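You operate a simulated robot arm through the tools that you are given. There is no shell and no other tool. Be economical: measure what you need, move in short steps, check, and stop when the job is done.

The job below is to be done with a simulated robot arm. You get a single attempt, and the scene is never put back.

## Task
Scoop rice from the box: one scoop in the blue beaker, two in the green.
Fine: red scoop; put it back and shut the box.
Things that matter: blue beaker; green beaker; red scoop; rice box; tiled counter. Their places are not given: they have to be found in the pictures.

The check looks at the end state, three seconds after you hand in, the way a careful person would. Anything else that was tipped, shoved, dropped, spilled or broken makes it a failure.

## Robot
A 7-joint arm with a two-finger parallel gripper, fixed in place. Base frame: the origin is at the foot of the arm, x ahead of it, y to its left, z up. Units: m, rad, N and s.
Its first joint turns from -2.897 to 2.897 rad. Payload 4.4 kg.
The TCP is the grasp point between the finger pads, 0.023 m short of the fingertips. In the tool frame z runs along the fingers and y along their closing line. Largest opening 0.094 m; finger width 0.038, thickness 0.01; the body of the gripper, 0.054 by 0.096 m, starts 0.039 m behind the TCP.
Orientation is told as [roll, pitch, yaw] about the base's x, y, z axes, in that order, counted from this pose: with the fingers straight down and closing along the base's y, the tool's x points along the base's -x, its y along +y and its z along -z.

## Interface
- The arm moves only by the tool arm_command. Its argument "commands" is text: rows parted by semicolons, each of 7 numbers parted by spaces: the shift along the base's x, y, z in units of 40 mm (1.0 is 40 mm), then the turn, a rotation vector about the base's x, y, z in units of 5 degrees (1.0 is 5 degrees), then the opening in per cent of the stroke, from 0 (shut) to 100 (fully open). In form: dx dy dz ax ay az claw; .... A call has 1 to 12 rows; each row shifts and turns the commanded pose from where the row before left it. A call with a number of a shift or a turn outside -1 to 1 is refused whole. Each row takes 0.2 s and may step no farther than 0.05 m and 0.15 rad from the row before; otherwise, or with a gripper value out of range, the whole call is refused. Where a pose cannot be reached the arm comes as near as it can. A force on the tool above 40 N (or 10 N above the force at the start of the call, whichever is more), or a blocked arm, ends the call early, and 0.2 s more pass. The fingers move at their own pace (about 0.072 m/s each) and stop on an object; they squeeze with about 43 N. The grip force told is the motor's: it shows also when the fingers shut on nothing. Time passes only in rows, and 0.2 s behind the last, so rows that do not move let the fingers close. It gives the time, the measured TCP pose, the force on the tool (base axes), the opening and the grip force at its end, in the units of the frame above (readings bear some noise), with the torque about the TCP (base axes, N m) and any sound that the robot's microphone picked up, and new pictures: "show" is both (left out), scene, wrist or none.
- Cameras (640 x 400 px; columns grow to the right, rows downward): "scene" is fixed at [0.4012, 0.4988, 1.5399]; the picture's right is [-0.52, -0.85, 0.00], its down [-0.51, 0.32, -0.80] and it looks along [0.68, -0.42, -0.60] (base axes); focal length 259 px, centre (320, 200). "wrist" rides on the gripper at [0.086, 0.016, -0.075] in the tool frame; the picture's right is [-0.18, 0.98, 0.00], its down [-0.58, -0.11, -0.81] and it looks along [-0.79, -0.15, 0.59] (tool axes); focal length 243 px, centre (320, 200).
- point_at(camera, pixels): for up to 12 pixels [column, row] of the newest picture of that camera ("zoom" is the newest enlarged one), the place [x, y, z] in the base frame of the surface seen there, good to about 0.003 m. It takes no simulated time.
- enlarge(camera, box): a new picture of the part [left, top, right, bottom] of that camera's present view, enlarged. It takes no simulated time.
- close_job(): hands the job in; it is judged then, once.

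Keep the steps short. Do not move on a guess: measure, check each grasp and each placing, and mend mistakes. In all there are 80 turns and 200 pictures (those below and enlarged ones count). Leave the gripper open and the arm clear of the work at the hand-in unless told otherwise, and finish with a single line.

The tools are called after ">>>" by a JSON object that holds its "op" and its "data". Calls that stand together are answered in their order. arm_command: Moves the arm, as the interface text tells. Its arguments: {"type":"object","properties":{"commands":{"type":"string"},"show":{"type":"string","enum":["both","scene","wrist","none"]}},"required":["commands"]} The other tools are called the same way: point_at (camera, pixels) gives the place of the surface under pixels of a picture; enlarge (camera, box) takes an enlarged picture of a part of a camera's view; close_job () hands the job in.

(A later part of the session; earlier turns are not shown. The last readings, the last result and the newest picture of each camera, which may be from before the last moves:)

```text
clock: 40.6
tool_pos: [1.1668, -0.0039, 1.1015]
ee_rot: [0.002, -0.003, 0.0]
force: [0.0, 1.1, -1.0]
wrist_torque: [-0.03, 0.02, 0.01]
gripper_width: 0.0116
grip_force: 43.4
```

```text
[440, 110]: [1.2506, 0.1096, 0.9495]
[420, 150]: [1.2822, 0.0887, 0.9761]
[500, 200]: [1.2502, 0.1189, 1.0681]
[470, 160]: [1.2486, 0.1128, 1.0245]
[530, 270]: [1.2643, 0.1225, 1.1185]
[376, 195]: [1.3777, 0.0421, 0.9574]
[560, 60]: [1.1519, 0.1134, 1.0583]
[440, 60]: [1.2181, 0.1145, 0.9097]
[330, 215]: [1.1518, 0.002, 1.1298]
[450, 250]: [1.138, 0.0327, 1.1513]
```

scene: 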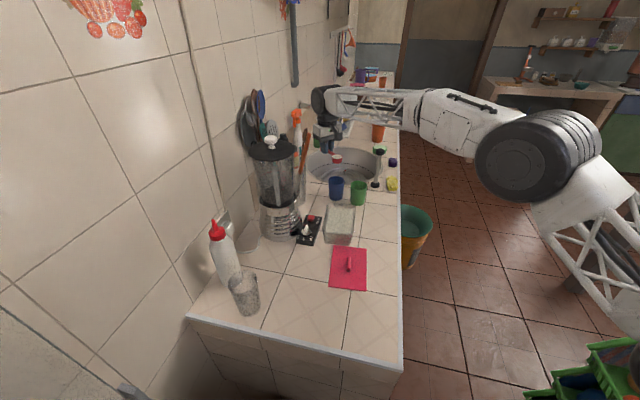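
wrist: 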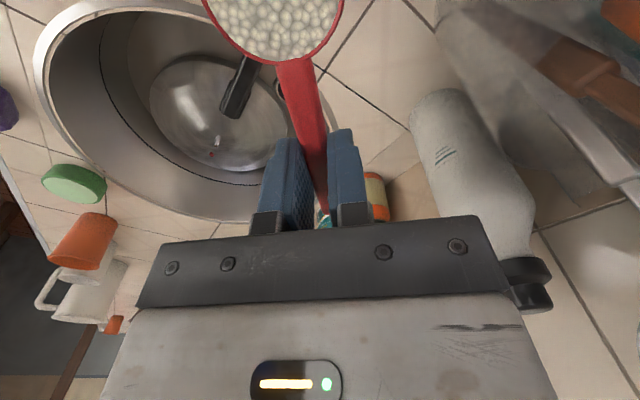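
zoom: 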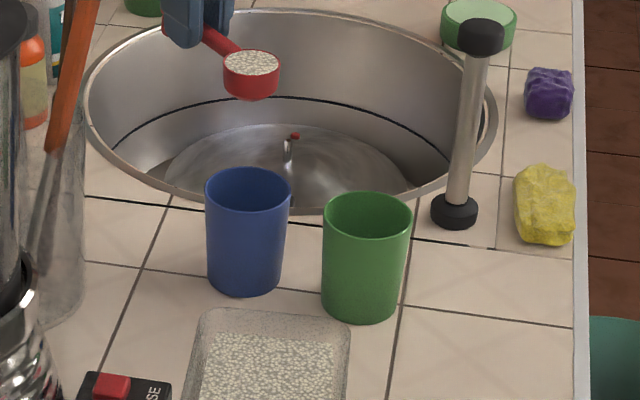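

Everything is at least 7 cm away. I'll lower the bowl to just above blue's rim and start tilting while pivoting about the bowl.

>>> {"op": "arm_command", "data": {"commands": "0 0 -0.72 0 0 0 0;0 0 -0.72 0 0 0 0;-0.003 0 0.152 0 -1 0 0;-0.013 0 0.148 0 -1 0 0;-0.028 0 0.145 0 -1 0 0;-0.04 0 0.14 0 -1 0 0;-0.053 0 0.132 0 -1 0 0;-0.063 0 0.128 0 -1 0 0", "show": "none"}}

>>> {"op": "enlarge", "data": {"camera": "scene", "box": [310, 145, 390, 220]}}

>>> {"op": "enlarge", "data": {"camera": "wrist", "box": [180, 0, 420, 150]}}

```text
clock: 42.4
tool_pos: [1.1584, -0.0048, 1.077]
ee_rot: [0.002, -0.53, -0.002]
force: [0.7, -0.7, -0.2]
wrist_torque: [-0.02, -0.02, 0.01]
gripper_width: 0.0116
grip_force: 43.0
```

```text
5.33 times, centred on (350, 182) of scene
```

zoom: 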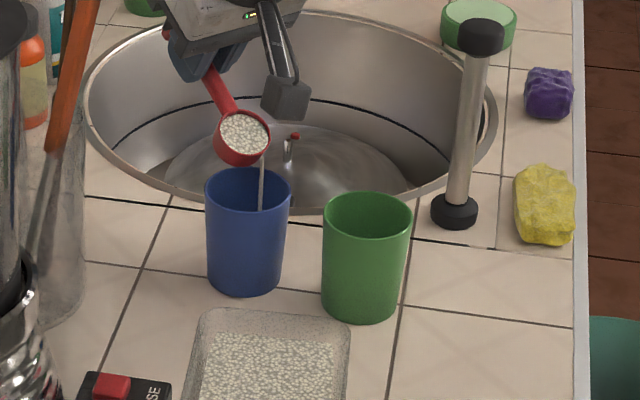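

```text
2.67 times, centred on (300, 75) of wrist
```

zoom: 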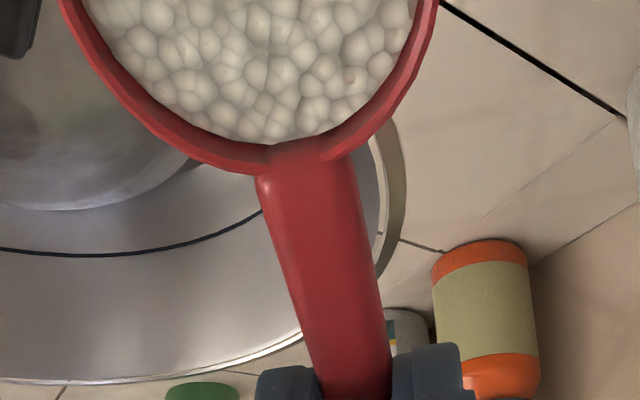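

Rice is streaming into the blue beaker. I'll continue the tilt steadily.

>>> {"op": "arm_command", "data": {"commands": "-0.07 0 0.118 0 -1 0 0;-0.08 0 0.11 0 -1 0 0;-0.09 0 0.1 0 -1 0 0;-0.1 0 0.088 0 -1 0 0;-0.12 0 0.078 0 -1 0 0;-0.14 0 0.065 0 -1 0 0;-0.145 0 0.055 0 -1 0 0;-0.148 0 0.04 0 -1 0 0;-0.152 0 0.045 0 -1 0 0", "show": "none"}}

>>> {"op": "enlarge", "data": {"camera": "scene", "box": [310, 145, 390, 220]}}

>>> {"op": "enlarge", "data": {"camera": "wrist", "box": [180, 0, 420, 150]}}

```text
clock: 44.4
tool_pos: [1.1179, -0.0046, 1.1031]
ee_rot: [0.008, -1.312, -0.007]
force: [0.1, 0.3, 0.3]
wrist_torque: [0.02, -0.06, 0.01]
gripper_width: 0.0118
grip_force: 42.7
```

```text
5.33 times, centred on (350, 182) of scene
```

zoom: 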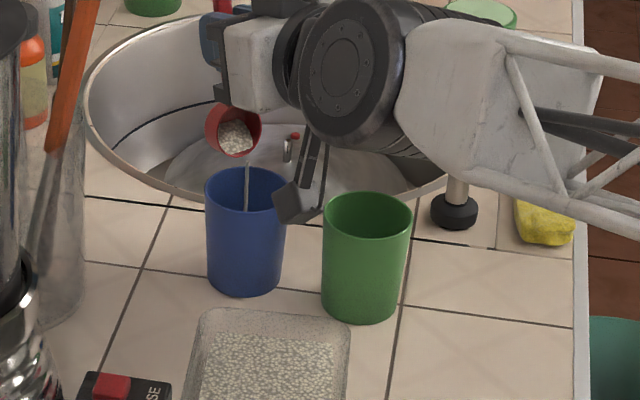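

```text
2.67 times, centred on (300, 75) of wrist
```

zoom: 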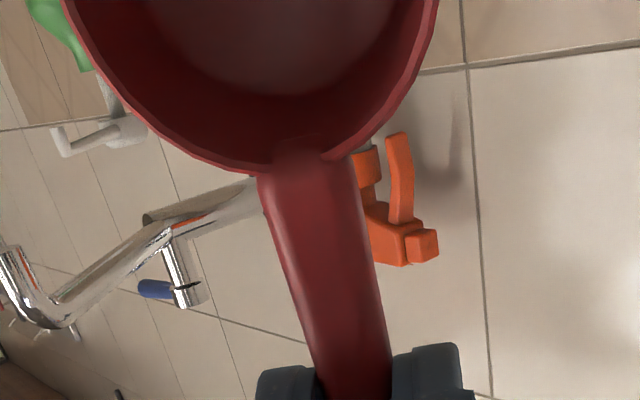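

The bowl is nearly empty. I'll continue to about 100° with a small rise to keep the camera clear of green, then hold.

>>> {"op": "arm_command", "data": {"commands": "-0.15 0 0.13 0 -1 0 0;-0.15 0 0.11 0 -1 0 0;-0.15 0 0.1 0 -1 0 0;-0.15 0 0.1 0 -1 0 0;-0.148 0 0.1 0 -1 0 0;0 0 0 0 0 0 0;0 0 0 0 0 0 0", "show": "wrist"}}

>>> {"op": "enlarge", "data": {"camera": "scene", "box": [310, 145, 390, 220]}}

```text
clock: 46.0
tool_pos: [1.0874, -0.0031, 1.1265]
ee_rot: [3.131, -1.393, -3.132]
force: [-0.2, -0.4, -0.4]
wrist_torque: [0.01, 0.03, -0.02]
gripper_width: 0.0115
grip_force: 42.5
```

wrist: 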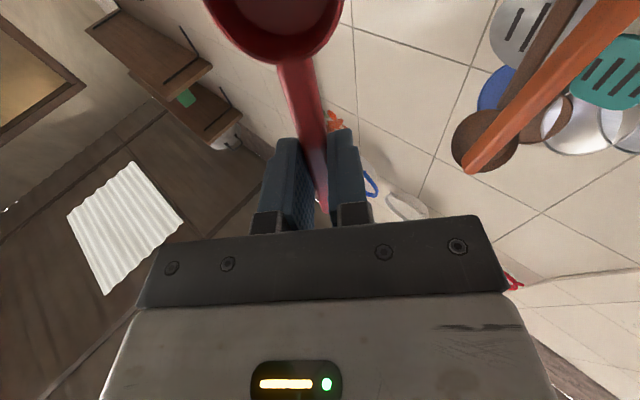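

```text
5.33 times, centred on (350, 182) of scene
```

zoom: 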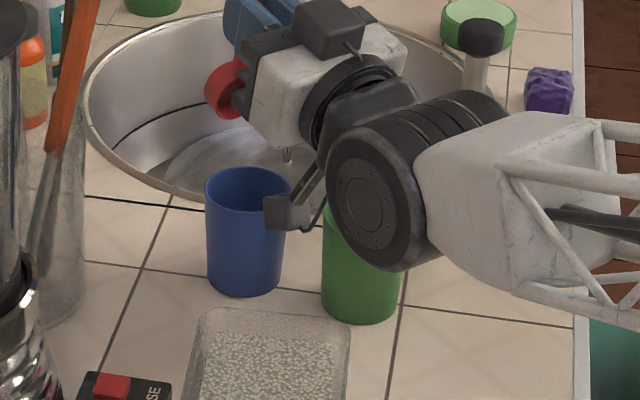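

It has been poured to 100°. I'll rise a little and rotate back, keeping the bowl over blue, then check that it's empty.

>>> {"op": "arm_command", "data": {"commands": "0 0 0.3 0 0 0 0;0.15 0 0 0 1 0 0;0.15 0 0 0 1 0 0;0.15 0 0 0 1 0 0;0.15 0 0 0 1 0 0;0.15 0 0 0 1 0 0;0.15 0 0 0 1 0 0;0.15 0 0 0 1 0 0;0.145 0 0 0 1 0 0;0.14 0 0 0 1 0 0;0.13 0 0 0 1 0 0;0.12 0 0 0 1 0 0", "show": "none"}}

>>> {"op": "arm_command", "data": {"commands": "0.1 0 0 0 1 0 0;0.1 0 0 0 1 0 0;0.08 0 0 0 1 0 0;0.06 0 0 0 1 0 0;0.04 0 0 0 1 0 0;0 0 0 0 1 0 0;-0.1 0 0 0 1 0 0;-0.2 0 0 0 1 0 0;-0.3 0 0 0 1 0 0;0 0 0 0 0 0 0", "show": "wrist"}}

>>> {"op": "enlarge", "data": {"camera": "scene", "box": [310, 145, 390, 220]}}

```text
clock: 48.6
tool_pos: [1.1456, -0.0012, 1.1303]
ee_rot: [0.002, -0.785, -0.002]
force: [-0.2, 0.0, -2.4]
wrist_torque: [0.03, -0.11, -0.01]
gripper_width: 0.0114
grip_force: 42.9
out of reach, approached as far as the arm can: row 9
```

```text
clock: 50.8
tool_pos: [1.1344, -0.0036, 1.1309]
ee_rot: [0.002, -0.003, -0.001]
force: [-0.4, 0.5, -0.3]
wrist_torque: [0.03, -0.01, 0.01]
gripper_width: 0.0117
grip_force: 43.3
```

wrist: 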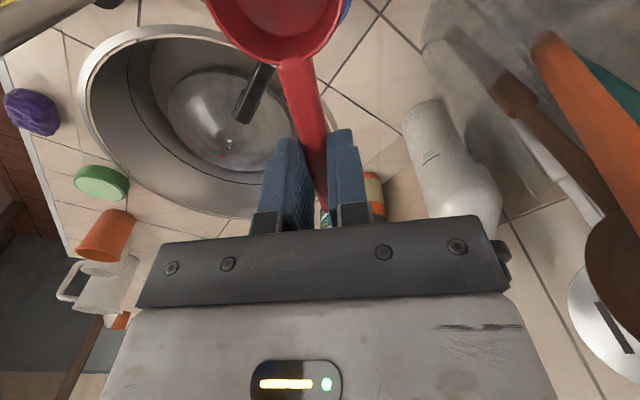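

```text
5.33 times, centred on (350, 182) of scene
```

zoom: 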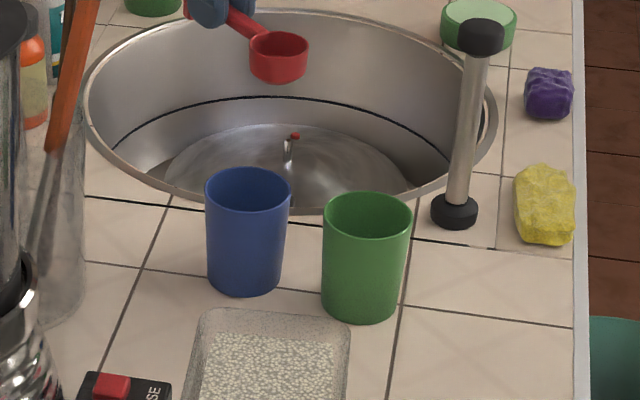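

The bowl is empty, blue is filled and nothing spilled. I'll return over the box for scoop 2.

>>> {"op": "arm_command", "data": {"commands": "-0.317 0.058 -0.025 0 0 -0.911 0;-0.317 0.058 -0.025 0 0 -0.911 0;-0.317 0.058 -0.025 0 0 -0.911 0;-0.317 0.058 -0.025 0 0 -0.911 0;-0.317 0.058 -0.025 0 0 -0.911 0;-0.317 0.058 -0.025 0 0 -0.911 0;-0.317 0.058 -0.025 0 0 -0.911 0;-0.317 0.058 -0.025 0 0 -0.911 0;-0.317 0.058 -0.025 0 0 -0.911 0;0 0 0 0 0 0 0", "show": "none"}}

>>> {"op": "arm_command", "data": {"commands": "0 0 -0.3 -0.656 -0.755 0 0;0 0 -0.3 -0.656 -0.755 0 0;0 0 -0.3 -0.656 -0.755 0 0;0 0 -0.3 -0.656 -0.755 0 0;0 0 -0.3 -0.656 -0.755 0 0;0 0 -0.3 -0.656 -0.755 0 0;0 0 -0.2 -0.656 -0.755 0 0;0 0 0 0 0 0 0", "show": "scene"}}

>>> {"op": "enlarge", "data": {"camera": "scene", "box": [310, 165, 390, 240]}}

```text
clock: 53.0
tool_pos: [1.02, 0.0168, 1.1228]
ee_rot: [0.003, -0.003, -0.717]
force: [0.6, -0.5, -0.1]
wrist_torque: [-0.01, 0.0, 0.01]
gripper_width: 0.0116
grip_force: 43.0
```

```text
clock: 54.8
tool_pos: [1.0208, 0.0166, 1.0436]
ee_rot: [0.002, -0.615, -0.716]
force: [4.0, -3.5, 5.7]
wrist_torque: [0.06, 0.03, 0.0]
gripper_width: 0.0113
grip_force: 42.9
```

scene: 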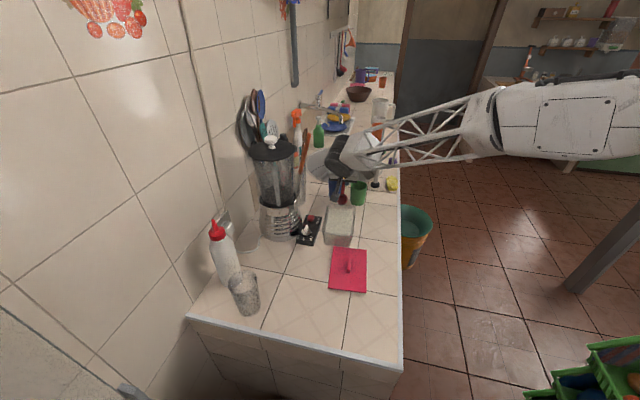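

```text
5.33 times, centred on (350, 202) of scene
```

zoom: 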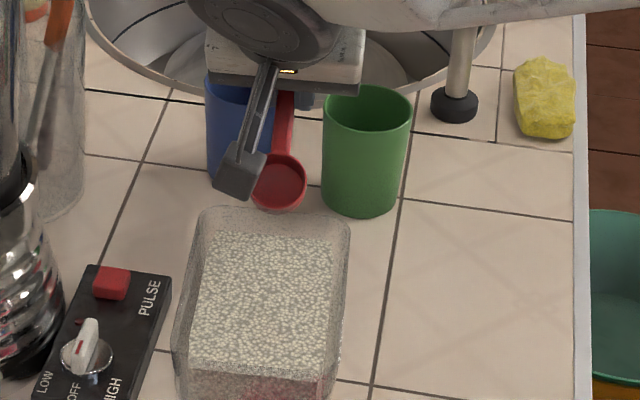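

The box has slid about 3 cm along the sweep direction, and the bowl is touching its near rim (force about 8 N). I'll rise at once and measure the box's new position.

>>> {"op": "arm_command", "data": {"commands": "0.1 -0.08 0.3 0 0 0 0;0 0 0.5 0 0 0 0;0 0 0 0 0 0 0", "show": "scene"}}

>>> {"op": "enlarge", "data": {"camera": "scene", "box": [310, 170, 390, 245]}}

>>> {"op": "enlarge", "data": {"camera": "wrist", "box": [180, 0, 420, 150]}}

```text
clock: 55.6
tool_pos: [1.0245, 0.0141, 1.0745]
ee_rot: [0.0, -0.615, -0.716]
force: [-0.3, -0.1, -0.3]
wrist_torque: [-0.01, 0.01, 0.03]
gripper_width: 0.0114
grip_force: 42.8
```

scene: 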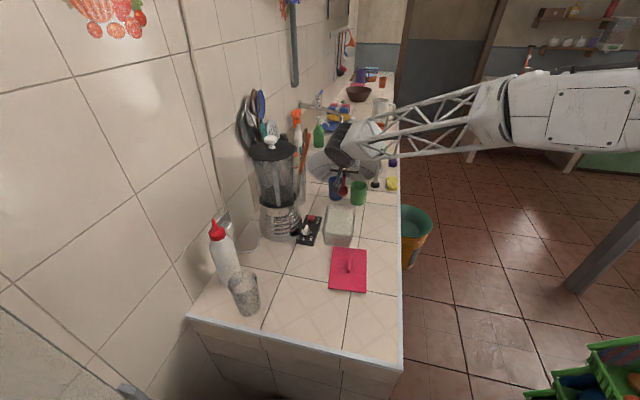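

```text
5.33 times, centred on (350, 208) of scene
```

zoom: 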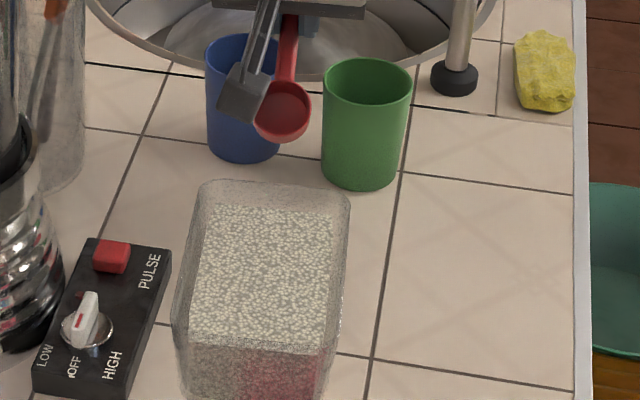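

```text
2.67 times, centred on (300, 75) of wrist
```

zoom: 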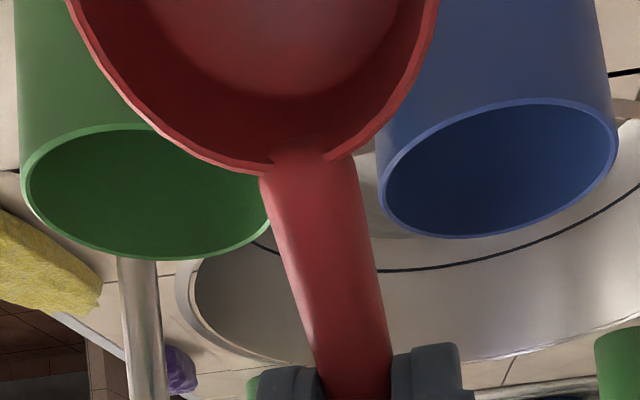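

>>> {"op": "point_at", "data": {"camera": "scene", "pixels": [[329.6, 210], [353, 211], [326.6, 233], [351, 235], [340, 222], [327, 205], [354, 206.5], [349, 260], [338, 250], [364, 250], [332, 240]]}}

>>> {"op": "enlarge", "data": {"camera": "scene", "box": [300, 190, 400, 300]}}

```text
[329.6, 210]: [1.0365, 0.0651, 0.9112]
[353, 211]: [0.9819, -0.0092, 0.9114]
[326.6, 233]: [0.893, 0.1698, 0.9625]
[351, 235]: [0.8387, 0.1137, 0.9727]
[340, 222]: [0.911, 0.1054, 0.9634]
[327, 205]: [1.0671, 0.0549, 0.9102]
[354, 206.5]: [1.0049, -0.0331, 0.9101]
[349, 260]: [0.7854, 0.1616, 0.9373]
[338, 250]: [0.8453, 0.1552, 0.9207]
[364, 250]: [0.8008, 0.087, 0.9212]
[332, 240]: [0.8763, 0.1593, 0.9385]
```

```text
3.64 times, centred on (350, 245) of scene
```

zoom: 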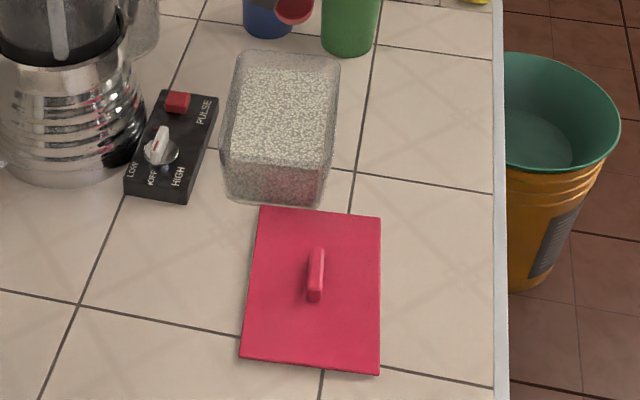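

>>> {"op": "point_at", "data": {"camera": "zoom", "pixels": [[251, 70], [324, 74], [236, 142], [322, 150], [285, 110], [262, 208], [378, 219], [243, 356], [377, 373], [317, 250], [314, 298], [283, 78]]}}

```text
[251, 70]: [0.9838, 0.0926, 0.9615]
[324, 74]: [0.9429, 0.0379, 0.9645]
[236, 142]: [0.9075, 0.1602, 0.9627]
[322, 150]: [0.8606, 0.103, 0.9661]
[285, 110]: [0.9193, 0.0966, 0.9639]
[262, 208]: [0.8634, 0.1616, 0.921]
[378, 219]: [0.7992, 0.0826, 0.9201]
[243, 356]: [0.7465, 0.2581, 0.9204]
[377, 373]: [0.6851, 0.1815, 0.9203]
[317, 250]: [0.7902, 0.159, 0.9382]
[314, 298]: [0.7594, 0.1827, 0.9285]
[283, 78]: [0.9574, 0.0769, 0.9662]
```

The box slid 0.047 m along 140°, because the rice dragged it with the scoop. The next plunge can use the same drag to bring it back. First I'll position the bowl over the middle of the box's new place, about (0.916, 0.105).

>>> {"op": "arm_command", "data": {"commands": "-0.573 0.47 0 0 0 0 0;-0.573 0.47 0 0 0 0 0;-0.573 0.47 0 0 0 0 0;0 0 -0.6 0 0 0 0;0 0 -0.27 0 0 0 0;0 0 0 0 0 0 0", "show": "scene"}}

>>> {"op": "enlarge", "data": {"camera": "scene", "box": [310, 170, 390, 245]}}

```text
clock: 57.0
tool_pos: [0.9566, 0.0712, 1.0399]
ee_rot: [0.001, -0.616, -0.715]
force: [0.5, -0.4, -0.3]
wrist_torque: [-0.01, 0.0, -0.03]
gripper_width: 0.0114
grip_force: 42.9
```

scene: 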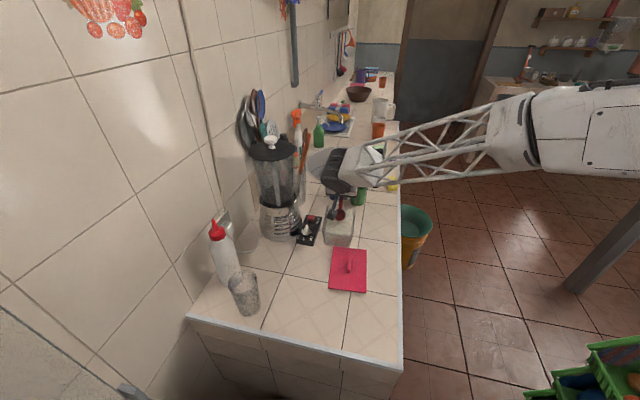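

```text
5.33 times, centred on (350, 208) of scene
```

zoom: 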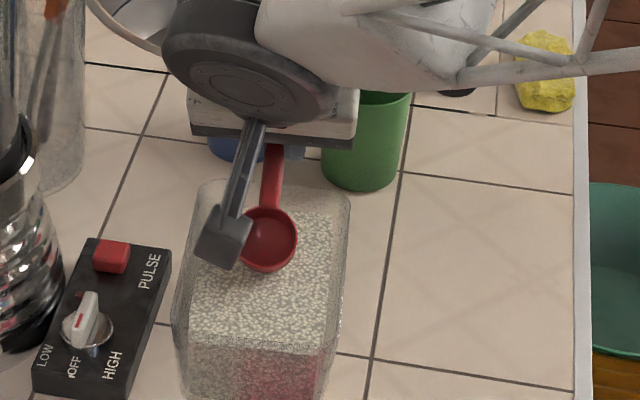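

The bowl is centred over the rice. I'll plunge straight down 36 mm and look.

>>> {"op": "arm_command", "data": {"commands": "0 0 -0.3 0 0 0 0;0 0 -0.3 0 0 0 0;0 0 -0.3 0 0 0 0;0 0 0 0 0 0 0", "show": "none"}}

>>> {"op": "enlarge", "data": {"camera": "scene", "box": [310, 170, 390, 245]}}

```text
clock: 58.0
tool_pos: [0.9567, 0.0709, 1.0067]
ee_rot: [0.002, -0.614, -0.716]
force: [0.1, -0.5, -0.2]
wrist_torque: [0.02, -0.06, 0.01]
gripper_width: 0.0117
grip_force: 43.1
```

```text
5.33 times, centred on (350, 208) of scene
```

zoom: 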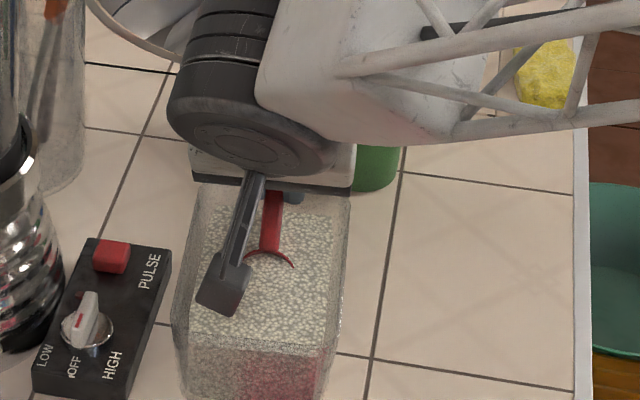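

It's submerged with no force. I'll drag back 12 mm toward the sink as a test and see whether the box follows.

>>> {"op": "arm_command", "data": {"commands": "0.113 -0.098 0 0 0 0 0;0.113 -0.098 0 0 0 0 0;0 0 0 0 0 0 0", "show": "none"}}

>>> {"op": "enlarge", "data": {"camera": "scene", "box": [310, 170, 390, 245]}}

```text
clock: 58.8
tool_pos: [0.9653, 0.0611, 1.0058]
ee_rot: [0.002, -0.614, -0.717]
force: [0.1, -0.9, -0.7]
wrist_torque: [-0.02, 0.0, -0.02]
gripper_width: 0.0115
grip_force: 43.2
```

```text
5.33 times, centred on (350, 208) of scene
```

zoom: 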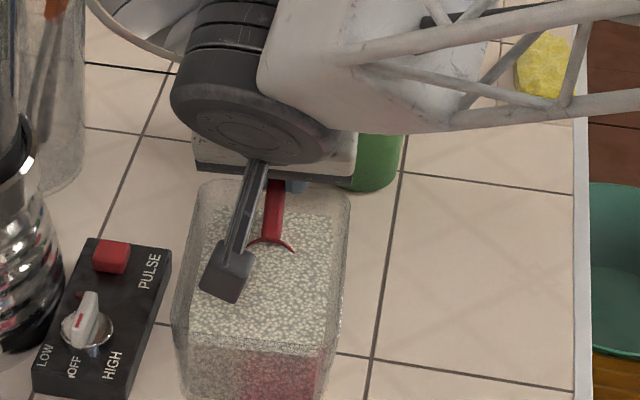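

The box stayed, so rice doesn't drag it. The earlier shove came from the fingers against the near wall. I'll keep the fingers inside this time: sweep forward 25 mm, level and lift. The box goes back afterwards by its lid handle.

>>> {"op": "arm_command", "data": {"commands": "-0.118 0.102 0 0 0 0 0;-0.118 0.102 0 0 0 0 0;-0.118 0.102 0 0 0 0 0;-0.118 0.102 0 0 0 0 0;0 0 -0.02 0.656 0.755 0 0;0 0 0 0.656 0.755 0 0;0 0 0 0.656 0.755 0 0;0 0 0.25 0 0 0 0;0 0 0.4 0 0 0 0;0 0 0.4 0.656 0.755 0 0;0 0 0.4 0.656 0.755 0 0;0 0 0.4 0.656 0.755 0 0", "show": "none"}}

>>> {"op": "arm_command", "data": {"commands": "0 0 0.1 0.656 0.755 0 0;0 0 0 0 0 0 0", "show": "both"}}

>>> {"op": "enlarge", "data": {"camera": "scene", "box": [310, 165, 390, 240]}}

```text
clock: 61.4
tool_pos: [0.9462, 0.0799, 1.0781]
ee_rot: [0.002, -0.088, -0.717]
force: [0.1, 1.3, -0.1]
wrist_torque: [0.01, 0.01, 0.02]
gripper_width: 0.0117
grip_force: 42.8
```

```text
clock: 62.0
tool_pos: [0.9459, 0.0786, 1.0817]
ee_rot: [0.0, -0.005, -0.715]
force: [0.0, -0.6, -0.2]
wrist_torque: [-0.02, 0.01, 0.0]
gripper_width: 0.0115
grip_force: 42.9
```

scene: 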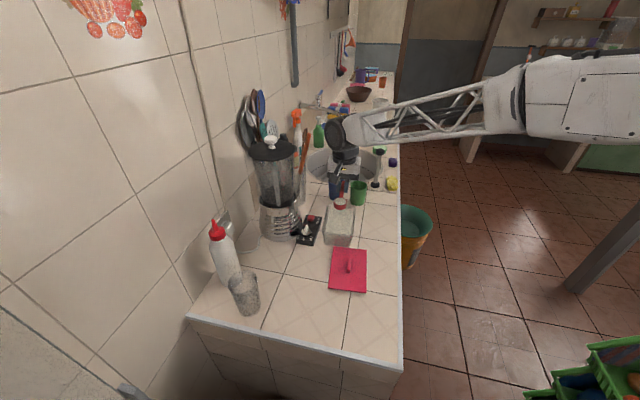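
wrist: 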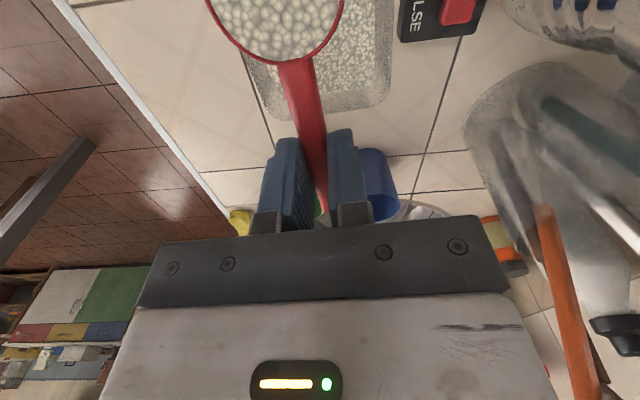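

```text
5.33 times, centred on (350, 202) of scene
```

zoom: 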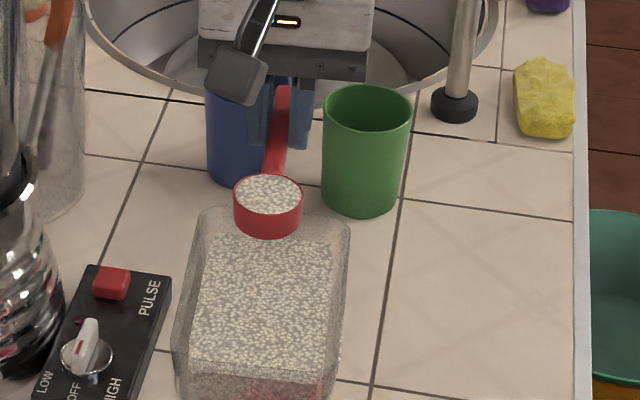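

Full again, and the box didn't move. I'll carry it to green: TCP to (1.090, -0.054, 1.10), yaw 0.

>>> {"op": "arm_command", "data": {"commands": "0.4 -0.368 0.05 0 0 0.911 0;0.4 -0.368 0.05 0 0 0.911 0;0.4 -0.368 0.05 0 0 0.911 0;0.4 -0.368 0.05 0 0 0.911 0;0.4 -0.368 0.05 0 0 0.911 0;0.4 -0.368 0.05 0 0 0.911 0;0.4 -0.368 0.05 0 0 0.911 0;0.4 -0.368 0.05 0 0 0.911 0;0.4 -0.368 0.05 0 0 0.911 0;0 0 0 0 0 0 0", "show": "none"}}

>>> {"op": "enlarge", "data": {"camera": "scene", "box": [310, 145, 390, 220]}}

>>> {"op": "point_at", "data": {"camera": "zoom", "pixels": [[323, 215], [411, 215], [366, 192], [320, 130]]}}

```text
clock: 64.2
tool_pos: [1.0878, -0.0539, 1.0973]
ee_rot: [0.002, -0.003, -0.002]
force: [0.2, -0.9, -1.1]
wrist_torque: [0.01, -0.04, -0.02]
gripper_width: 0.0117
grip_force: 42.9
```

```text
5.33 times, centred on (350, 182) of scene
```

zoom: 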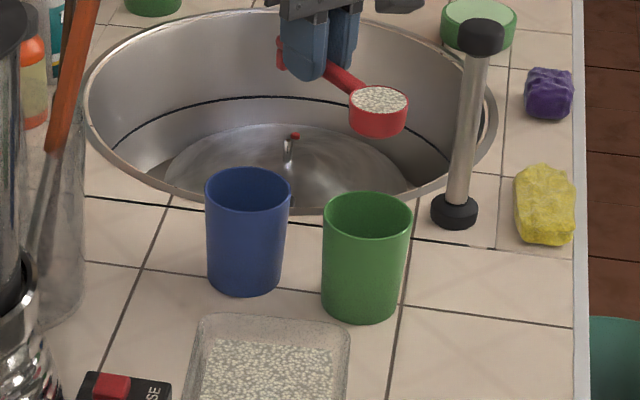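

```text
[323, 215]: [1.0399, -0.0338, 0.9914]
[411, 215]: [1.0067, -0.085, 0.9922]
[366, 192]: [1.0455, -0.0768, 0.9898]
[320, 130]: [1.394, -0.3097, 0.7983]
```

>>> {"op": "point_at", "data": {"camera": "zoom", "pixels": [[351, 100], [407, 100], [379, 97]]}}

```text
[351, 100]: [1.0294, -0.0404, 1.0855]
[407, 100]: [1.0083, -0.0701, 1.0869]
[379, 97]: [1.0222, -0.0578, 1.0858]
```

The bowl is centred over green within 3 mm. I'll lower and pour with the same tilt as before.

>>> {"op": "arm_command", "data": {"commands": "0.03 -0.07 -0.64 0 0 0 0;0.02 0 -0.64 0 0 0 0;-0.003 0 0.152 0 -1 0 0;-0.013 0 0.148 0 -1 0 0;-0.028 0 0.145 0 -1 0 0;-0.04 0 0.14 0 -1 0 0;-0.053 0 0.132 0 -1 0 0;-0.063 0 0.128 0 -1 0 0", "show": "none"}}

>>> {"op": "enlarge", "data": {"camera": "scene", "box": [310, 145, 390, 220]}}

```text
clock: 66.0
tool_pos: [1.0835, -0.0554, 1.0809]
ee_rot: [0.003, -0.529, -0.003]
force: [0.5, 0.5, -0.4]
wrist_torque: [-0.02, -0.01, 0.01]
gripper_width: 0.0119
grip_force: 43.3
```

```text
5.33 times, centred on (350, 182) of scene
```

zoom: 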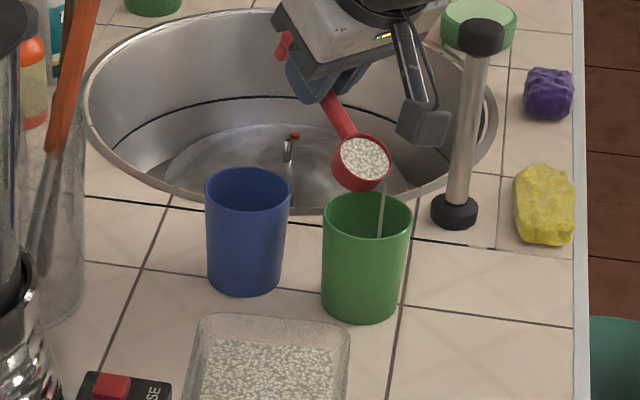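

The stream is landing inside green. I'll continue the tilt.

>>> {"op": "arm_command", "data": {"commands": "-0.07 0 0.118 0 -1 0 0;-0.08 0 0.11 0 -1 0 0;-0.09 0 0.1 0 -1 0 0;-0.1 0 0.088 0 -1 0 0;-0.12 0 0.078 0 -1 0 0;-0.14 0 0.065 0 -1 0 0;-0.145 0 0.055 0 -1 0 0;-0.148 0 0.04 0 -1 0 0;-0.152 0 0.045 0 -1 0 0", "show": "none"}}

>>> {"op": "enlarge", "data": {"camera": "scene", "box": [310, 145, 390, 220]}}

```text
clock: 68.0
tool_pos: [1.0438, -0.0555, 1.1069]
ee_rot: [0.011, -1.281, -0.005]
force: [-0.7, -0.6, 0.4]
wrist_torque: [-0.02, -0.01, 0.01]
gripper_width: 0.0112
grip_force: 43.1
```

```text
5.33 times, centred on (350, 182) of scene
```

zoom: 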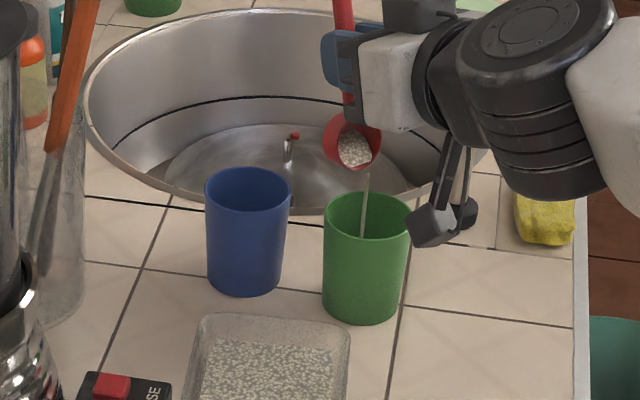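

>>> {"op": "arm_command", "data": {"commands": "-0.15 0 0.13 0 -1 0 0;-0.15 0 0.11 0 -1 0 0;-0.15 0 0.1 0 -1 0 0;-0.15 0 0.1 0 -1 0 0;-0.148 0 0.1 0 -1 0 0;0 0 0 0 0 0 0;0 0 0 0 0 0 0", "show": "none"}}

>>> {"op": "arm_command", "data": {"commands": "0 0 0.3 0 0 0 0;0.15 0 0 0 1 0 0;0.15 0 0 0 1 0 0;0.15 0 0 0 1 0 0;0.15 0 0 0 1 0 0;0.15 0 0 0 1 0 0;0.15 0 0 0 1 0 0;0.15 0 0 0 1 0 0;0.145 0 0 0 1 0 0;0.14 0 0 0 1 0 0;0.13 0 0 0 1 0 0;0.12 0 0 0 1 0 0", "show": "none"}}

>>> {"op": "arm_command", "data": {"commands": "0.1 0 0 0 1 0 0;0.1 0 0 0 1 0 0;0.08 0 0 0 1 0 0;0.06 0 0 0 1 0 0;0.04 0 0 0 1 0 0;0 0 0 0 1 0 0;-0.1 0 0 0 1 0 0;-0.2 0 0 0 1 0 0;-0.3 0 0 0 1 0 0;0 0 0 0 0 0 0", "show": "wrist"}}

>>> {"op": "enlarge", "data": {"camera": "scene", "box": [310, 145, 390, 220]}}

```text
clock: 69.6
tool_pos: [1.0196, -0.0554, 1.1233]
ee_rot: [-3.12, -1.489, -3.117]
force: [-0.4, 1.0, -0.2]
wrist_torque: [0.0, 0.01, -0.03]
gripper_width: 0.0113
grip_force: 43.1
out of reach, approached as far as the arm can: row 1, 2, 5
```

```text
clock: 72.2
tool_pos: [1.0752, -0.0567, 1.1376]
ee_rot: [0.033, -0.695, -0.004]
force: [0.6, -0.2, 0.3]
wrist_torque: [0.03, 0.02, -0.01]
gripper_width: 0.0116
grip_force: 42.8
out of reach, approached as far as the arm can: row 1
```

```text
clock: 74.4
tool_pos: [1.0678, -0.0583, 1.1362]
ee_rot: [0.03, 0.09, -0.002]
force: [-0.5, 0.8, -0.3]
wrist_torque: [0.02, 0.0, -0.02]
gripper_width: 0.0117
grip_force: 43.4
```

wrist: 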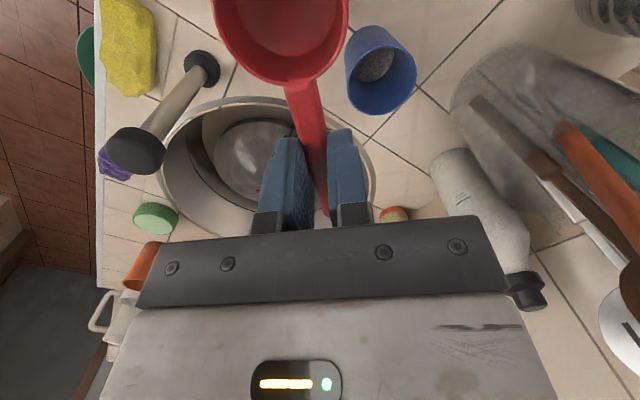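

```text
5.33 times, centred on (350, 182) of scene
```

zoom: 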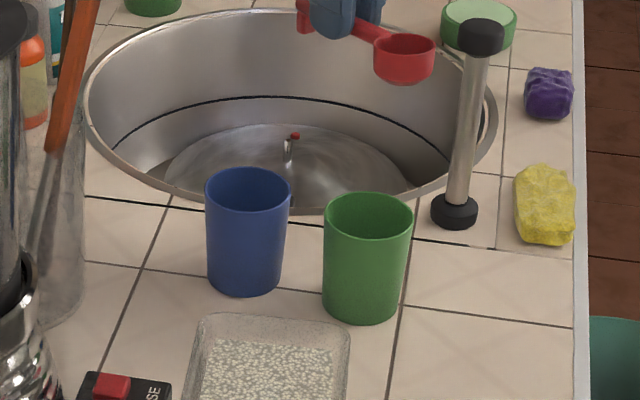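

Poured. I'll straighten the residual tilt (pitch 0.09, roll 0.03) and check that the bowl is empty.

>>> {"op": "arm_command", "data": {"commands": "0 0 0 -0.35 -1 0 0;0 0 0 0 0 0 0", "show": "none"}}

>>> {"op": "enlarge", "data": {"camera": "wrist", "box": [180, 0, 420, 150]}}

```text
clock: 75.0
tool_pos: [1.0673, -0.0571, 1.1371]
ee_rot: [0.0, 0.002, -0.005]
force: [-0.2, -0.4, -0.4]
wrist_torque: [0.0, 0.0, -0.01]
gripper_width: 0.0113
grip_force: 43.1
```

```text
2.67 times, centred on (300, 75) of wrist
```

zoom: 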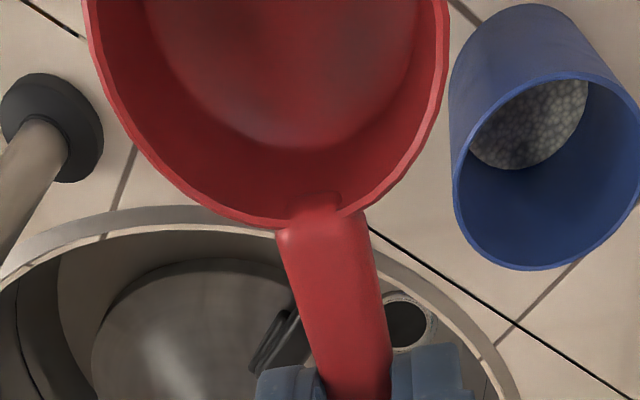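

The bowl is empty, but the scoop appears to have shifted slightly in the grip. I'll measure it, and the green beaker too.

>>> {"op": "point_at", "data": {"camera": "zoom", "pixels": [[320, 215], [440, 100], [95, 60], [340, 300], [230, 90], [365, 260]]}}

>>> {"op": "enlarge", "data": {"camera": "scene", "box": [310, 135, 390, 210]}}

>>> {"op": "point_at", "data": {"camera": "zoom", "pixels": [[326, 270], [413, 268], [368, 246], [303, 70], [404, 87], [376, 90], [434, 95], [340, 70]]}}

```text
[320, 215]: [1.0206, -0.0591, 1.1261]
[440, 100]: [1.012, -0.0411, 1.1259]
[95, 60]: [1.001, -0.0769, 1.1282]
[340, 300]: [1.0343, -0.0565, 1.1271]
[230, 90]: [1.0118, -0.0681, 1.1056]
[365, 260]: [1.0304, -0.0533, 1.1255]
```

```text
5.33 times, centred on (350, 172) of scene
```

zoom: 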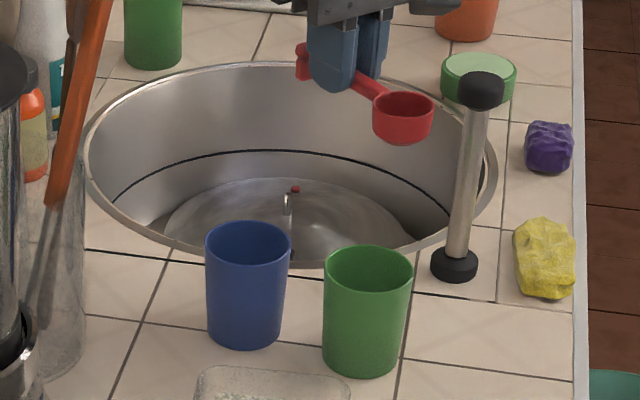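

```text
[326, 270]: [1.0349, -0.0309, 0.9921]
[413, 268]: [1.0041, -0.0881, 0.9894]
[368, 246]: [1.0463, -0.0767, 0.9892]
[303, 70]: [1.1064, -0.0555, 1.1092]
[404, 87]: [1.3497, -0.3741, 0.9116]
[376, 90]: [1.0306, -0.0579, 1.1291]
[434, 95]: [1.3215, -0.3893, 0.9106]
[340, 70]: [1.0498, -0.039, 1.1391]
```

The scoop slid 5 mm in the grip (bowl now 0.065 m from the TCP) but is still level, and green hasn't moved noticeably. Next is scoop 3: move over the box, then pitch and approach.

>>> {"op": "arm_command", "data": {"commands": "-0.308 0.356 -0.04 0 0 -0.911 0;-0.308 0.356 -0.04 0 0 -0.911 0;-0.308 0.356 -0.04 0 0 -0.911 0;-0.308 0.356 -0.04 0 0 -0.911 0;-0.308 0.356 -0.04 0 0 -0.911 0;-0.308 0.356 -0.04 0 0 -0.911 0;-0.308 0.356 -0.04 0 0 -0.911 0;-0.308 0.356 -0.04 0 0 -0.911 0;-0.308 0.356 -0.04 0 0 -0.911 0;0 0 0 0 0 0 0", "show": "none"}}

>>> {"op": "arm_command", "data": {"commands": "0 0 -0.3 -0.656 -0.755 0 0;0 0 -0.3 -0.656 -0.755 0 0;0 0 -0.3 -0.656 -0.755 0 0;0 0 -0.3 -0.656 -0.755 0 0;0 0 -0.3 -0.656 -0.755 0 0;0 0 -0.3 -0.656 -0.755 0 0;0 0 -0.2 -0.656 -0.755 0 0;0 0 0 0 0 0 0", "show": "none"}}

>>> {"op": "enlarge", "data": {"camera": "scene", "box": [310, 170, 390, 245]}}

```text
clock: 77.2
tool_pos: [0.9545, 0.0711, 1.1215]
ee_rot: [0.001, 0.003, -0.719]
force: [0.8, -0.4, -1.1]
wrist_torque: [-0.04, -0.01, -0.02]
gripper_width: 0.0116
grip_force: 43.0
```

```text
clock: 79.0
tool_pos: [0.9574, 0.0712, 1.0434]
ee_rot: [0.002, -0.61, -0.717]
force: [0.5, -0.2, -0.4]
wrist_torque: [-0.01, 0.01, 0.0]
gripper_width: 0.0115
grip_force: 43.2
```

```text
5.33 times, centred on (350, 208) of scene
```

zoom: 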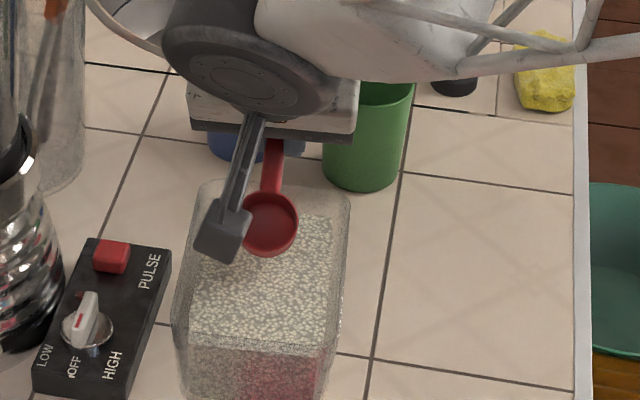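

Plunge, sweep 18 mm with the fingers inside the wall, level and lift.

>>> {"op": "arm_command", "data": {"commands": "0 0 -0.34 0 0 0 0;0 0 -0.34 0 0 0 0;0 0 -0.34 0 0 0 0;-0.113 0.098 0 0 0 0 0;-0.113 0.098 0 0 0 0 0;-0.113 0.098 0 0 0 0 0;0 0 0 0.656 0.755 0 0;0 0 0 0.656 0.755 0 0;0 0 0 0.656 0.755 0 0;0 0 0.25 0 0 0 0;0 0 0.4 0 0 0 0;0 0 0.4 0.656 0.755 0 0", "show": "none"}}

>>> {"op": "arm_command", "data": {"commands": "0 0 0.4 0.656 0.755 0 0;0 0 0.4 0.656 0.755 0 0;0 0 0.1 0.656 0.755 0 0;0 0 0 0 0 0 0", "show": "wrist"}}

>>> {"op": "enlarge", "data": {"camera": "scene", "box": [310, 165, 390, 240]}}

```text
clock: 81.6
tool_pos: [0.9433, 0.0823, 1.0443]
ee_rot: [0.001, -0.26, -0.717]
force: [0.6, -1.0, -0.4]
wrist_torque: [0.01, 0.01, 0.0]
gripper_width: 0.0116
grip_force: 43.1
```

```text
clock: 82.6
tool_pos: [0.9424, 0.0825, 1.082]
ee_rot: [0.001, 0.004, -0.718]
force: [0.2, -0.2, -1.0]
wrist_torque: [-0.02, 0.0, 0.03]
gripper_width: 0.0118
grip_force: 42.7
```

wrist: 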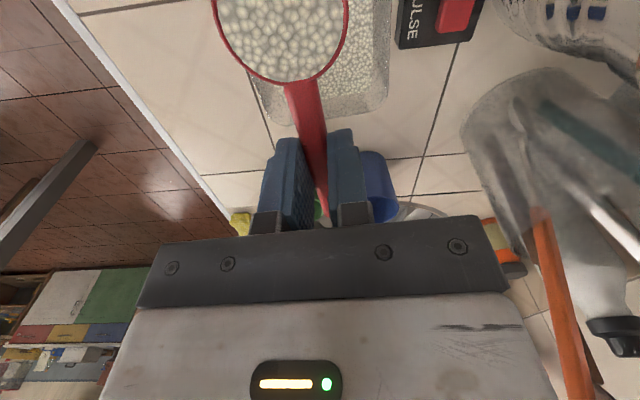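

```text
5.33 times, centred on (350, 202) of scene
```

zoom: 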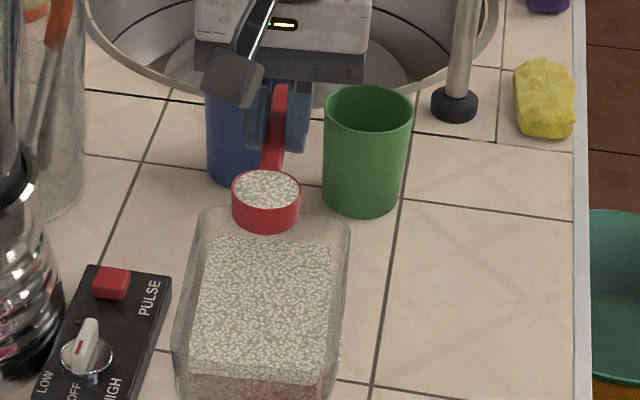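

Full again. I'll carry it to green at yaw -20°, which should avoid the awkward arm posture, with TCP at (1.083, -0.081, 1.10).

>>> {"op": "arm_command", "data": {"commands": "0.39 -0.454 0.05 0 0 0.467 0;0.39 -0.454 0.05 0 0 0.467 0;0.39 -0.454 0.05 0 0 0.467 0;0.39 -0.454 0.05 0 0 0.467 0;0.39 -0.454 0.05 0 0 0.467 0;0.39 -0.454 0.05 0 0 0.467 0;0.39 -0.454 0.05 0 0 0.467 0;0.39 -0.454 0.05 0 0 0.467 0;0.39 -0.454 0.05 0 0 0.467 0;0 0 0 0 0 0 0", "show": "none"}}

>>> {"op": "enlarge", "data": {"camera": "scene", "box": [310, 145, 390, 220]}}

```text
clock: 84.8
tool_pos: [1.0839, -0.0799, 1.0985]
ee_rot: [0.002, 0.001, -0.351]
force: [0.1, -0.2, 0.0]
wrist_torque: [-0.01, 0.01, -0.04]
gripper_width: 0.0119
grip_force: 43.1
```

```text
5.33 times, centred on (350, 182) of scene
```

zoom: 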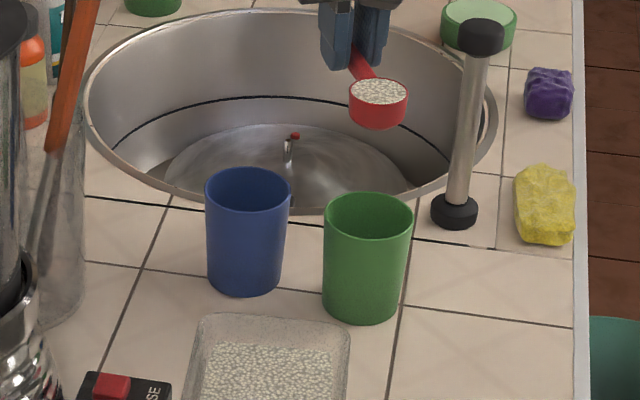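

>>> {"op": "point_at", "data": {"camera": "zoom", "pixels": [[350, 92], [407, 92], [378, 92], [325, 215], [413, 215], [369, 192], [480, 36], [456, 200]]}}

```text
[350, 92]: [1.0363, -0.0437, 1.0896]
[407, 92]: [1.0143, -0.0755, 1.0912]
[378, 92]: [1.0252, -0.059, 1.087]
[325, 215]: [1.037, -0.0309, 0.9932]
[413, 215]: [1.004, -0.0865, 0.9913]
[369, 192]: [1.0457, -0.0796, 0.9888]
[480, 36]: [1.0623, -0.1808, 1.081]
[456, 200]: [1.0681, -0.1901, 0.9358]
```

The bowl is over green (1.025, -0.060), with the post 4 cm or more away. I'll lower and tilt to 30°.

>>> {"op": "arm_command", "data": {"commands": "0 0 -0.62 0 0 0 0;0 0 -0.62 0 0 0 0;-0.02 0.007 0.142 -0.342 -0.94 0 0;-0.03 0.01 0.137 -0.342 -0.94 0 0;-0.043 0.016 0.135 -0.342 -0.94 0 0;-0.053 0.019 0.13 -0.342 -0.94 0 0;-0.065 0.023 0.123 -0.342 -0.94 0 0;-0.072 0.026 0.119 -0.342 -0.94 0 0", "show": "none"}}

>>> {"op": "enlarge", "data": {"camera": "scene", "box": [310, 145, 390, 220]}}

```text
clock: 86.6
tool_pos: [1.0716, -0.078, 1.0791]
ee_rot: [0.004, -0.525, -0.351]
force: [0.6, -0.1, -0.2]
wrist_torque: [0.01, -0.05, -0.01]
gripper_width: 0.0118
grip_force: 43.3
```

```text
5.33 times, centred on (350, 182) of scene
```

zoom: 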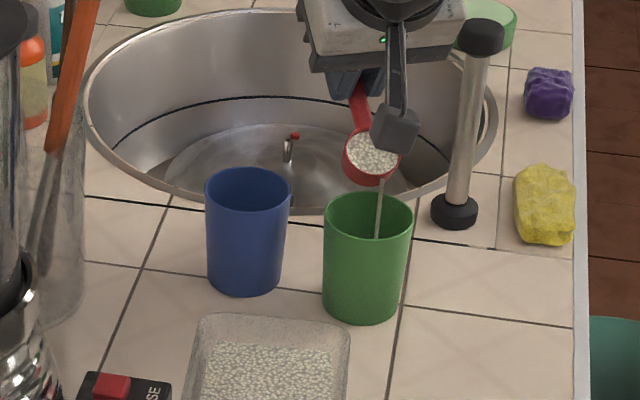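

The stream is landing well inside green. I'll continue to 75°, rising a little.

>>> {"op": "arm_command", "data": {"commands": "-0.08 0.03 0.109 -0.342 -0.94 0 0;-0.09 0.033 0.102 -0.342 -0.94 0 0;-0.1 0.037 0.093 -0.342 -0.94 0 0;-0.109 0.04 0.13 -0.342 -0.94 0 0;-0.116 0.042 0.13 -0.342 -0.94 0 0;-0.122 0.044 0.13 -0.342 -0.94 0 0;-0.127 0.046 0.12 -0.342 -0.94 0 0;-0.129 0.047 0.11 -0.342 -0.94 0 0;-0.133 0.048 0.1 -0.342 -0.94 0 0;0 0 0 0 0 0 0;0 0 0 0 0 0 0", "show": "none"}}

>>> {"op": "enlarge", "data": {"camera": "scene", "box": [310, 145, 390, 220]}}

```text
clock: 89.0
tool_pos: [1.0311, -0.0623, 1.1217]
ee_rot: [0.014, -1.31, -0.362]
force: [0.1, 0.9, 0.0]
wrist_torque: [-0.02, -0.01, 0.0]
gripper_width: 0.0113
grip_force: 43.2
```

```text
5.33 times, centred on (350, 182) of scene
```

zoom: 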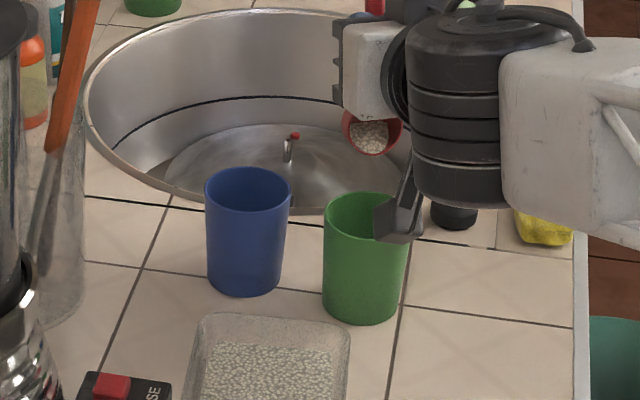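

Some rice is left at 75°. I'll tilt on to 95° in small steps while rising slightly.

>>> {"op": "arm_command", "data": {"commands": "-0.13 0.048 0.1 -0.342 -0.94 0 0;-0.13 0.048 0.08 -0.342 -0.94 0 0;-0.13 0.048 0.06 -0.342 -0.94 0 0;0 0 0 0 0 0 0;0 0 0 0 0 0 0", "show": "none"}}

>>> {"op": "enlarge", "data": {"camera": "scene", "box": [310, 145, 390, 220]}}

```text
clock: 90.2
tool_pos: [1.0166, -0.0566, 1.1298]
ee_rot: [1.378, -1.567, -1.726]
force: [-0.3, 0.2, -0.4]
wrist_torque: [-0.03, 0.0, 0.0]
gripper_width: 0.0118
grip_force: 43.0
```

```text
5.33 times, centred on (350, 182) of scene
```

zoom: 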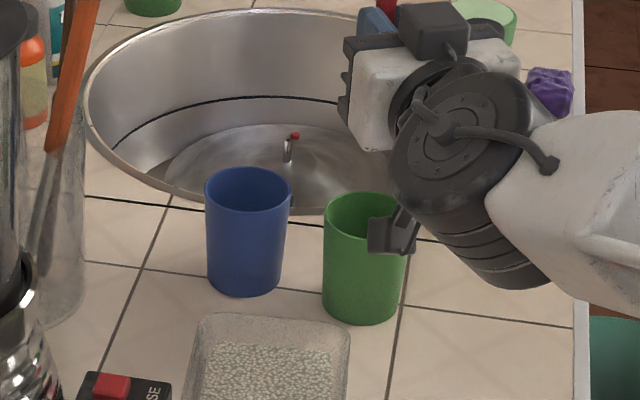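

>>> {"op": "arm_command", "data": {"commands": "-0.13 0.048 0.08 -0.342 -0.94 0 0;-0.13 0.048 0.08 -0.342 -0.94 0 0;0 0 0 0 0 0 0;0 0 0 0 0 0 0", "show": "wrist"}}

>>> {"op": "enlarge", "data": {"camera": "wrist", "box": [180, 0, 420, 150]}}

```text
clock: 91.2
tool_pos: [1.0063, -0.0536, 1.1363]
ee_rot: [3.124, -1.397, 2.813]
force: [-0.5, 0.4, -0.4]
wrist_torque: [0.01, 0.06, 0.01]
gripper_width: 0.0115
grip_force: 43.3
```

wrist: 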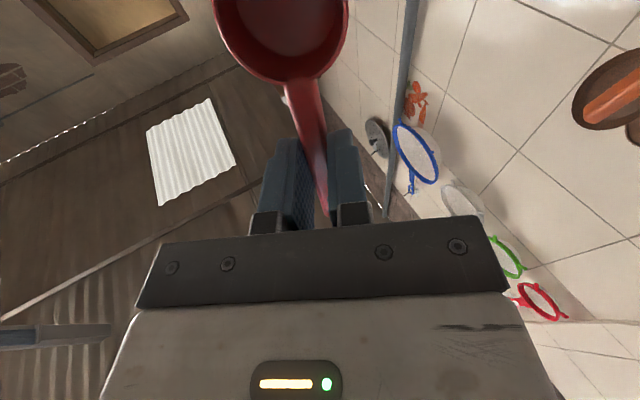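

```text
2.67 times, centred on (300, 75) of wrist
```

zoom: 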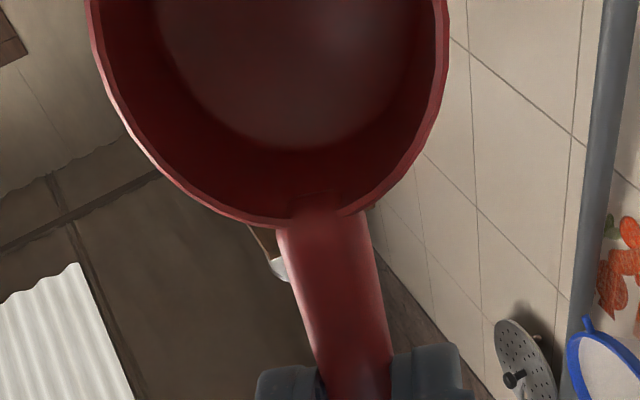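

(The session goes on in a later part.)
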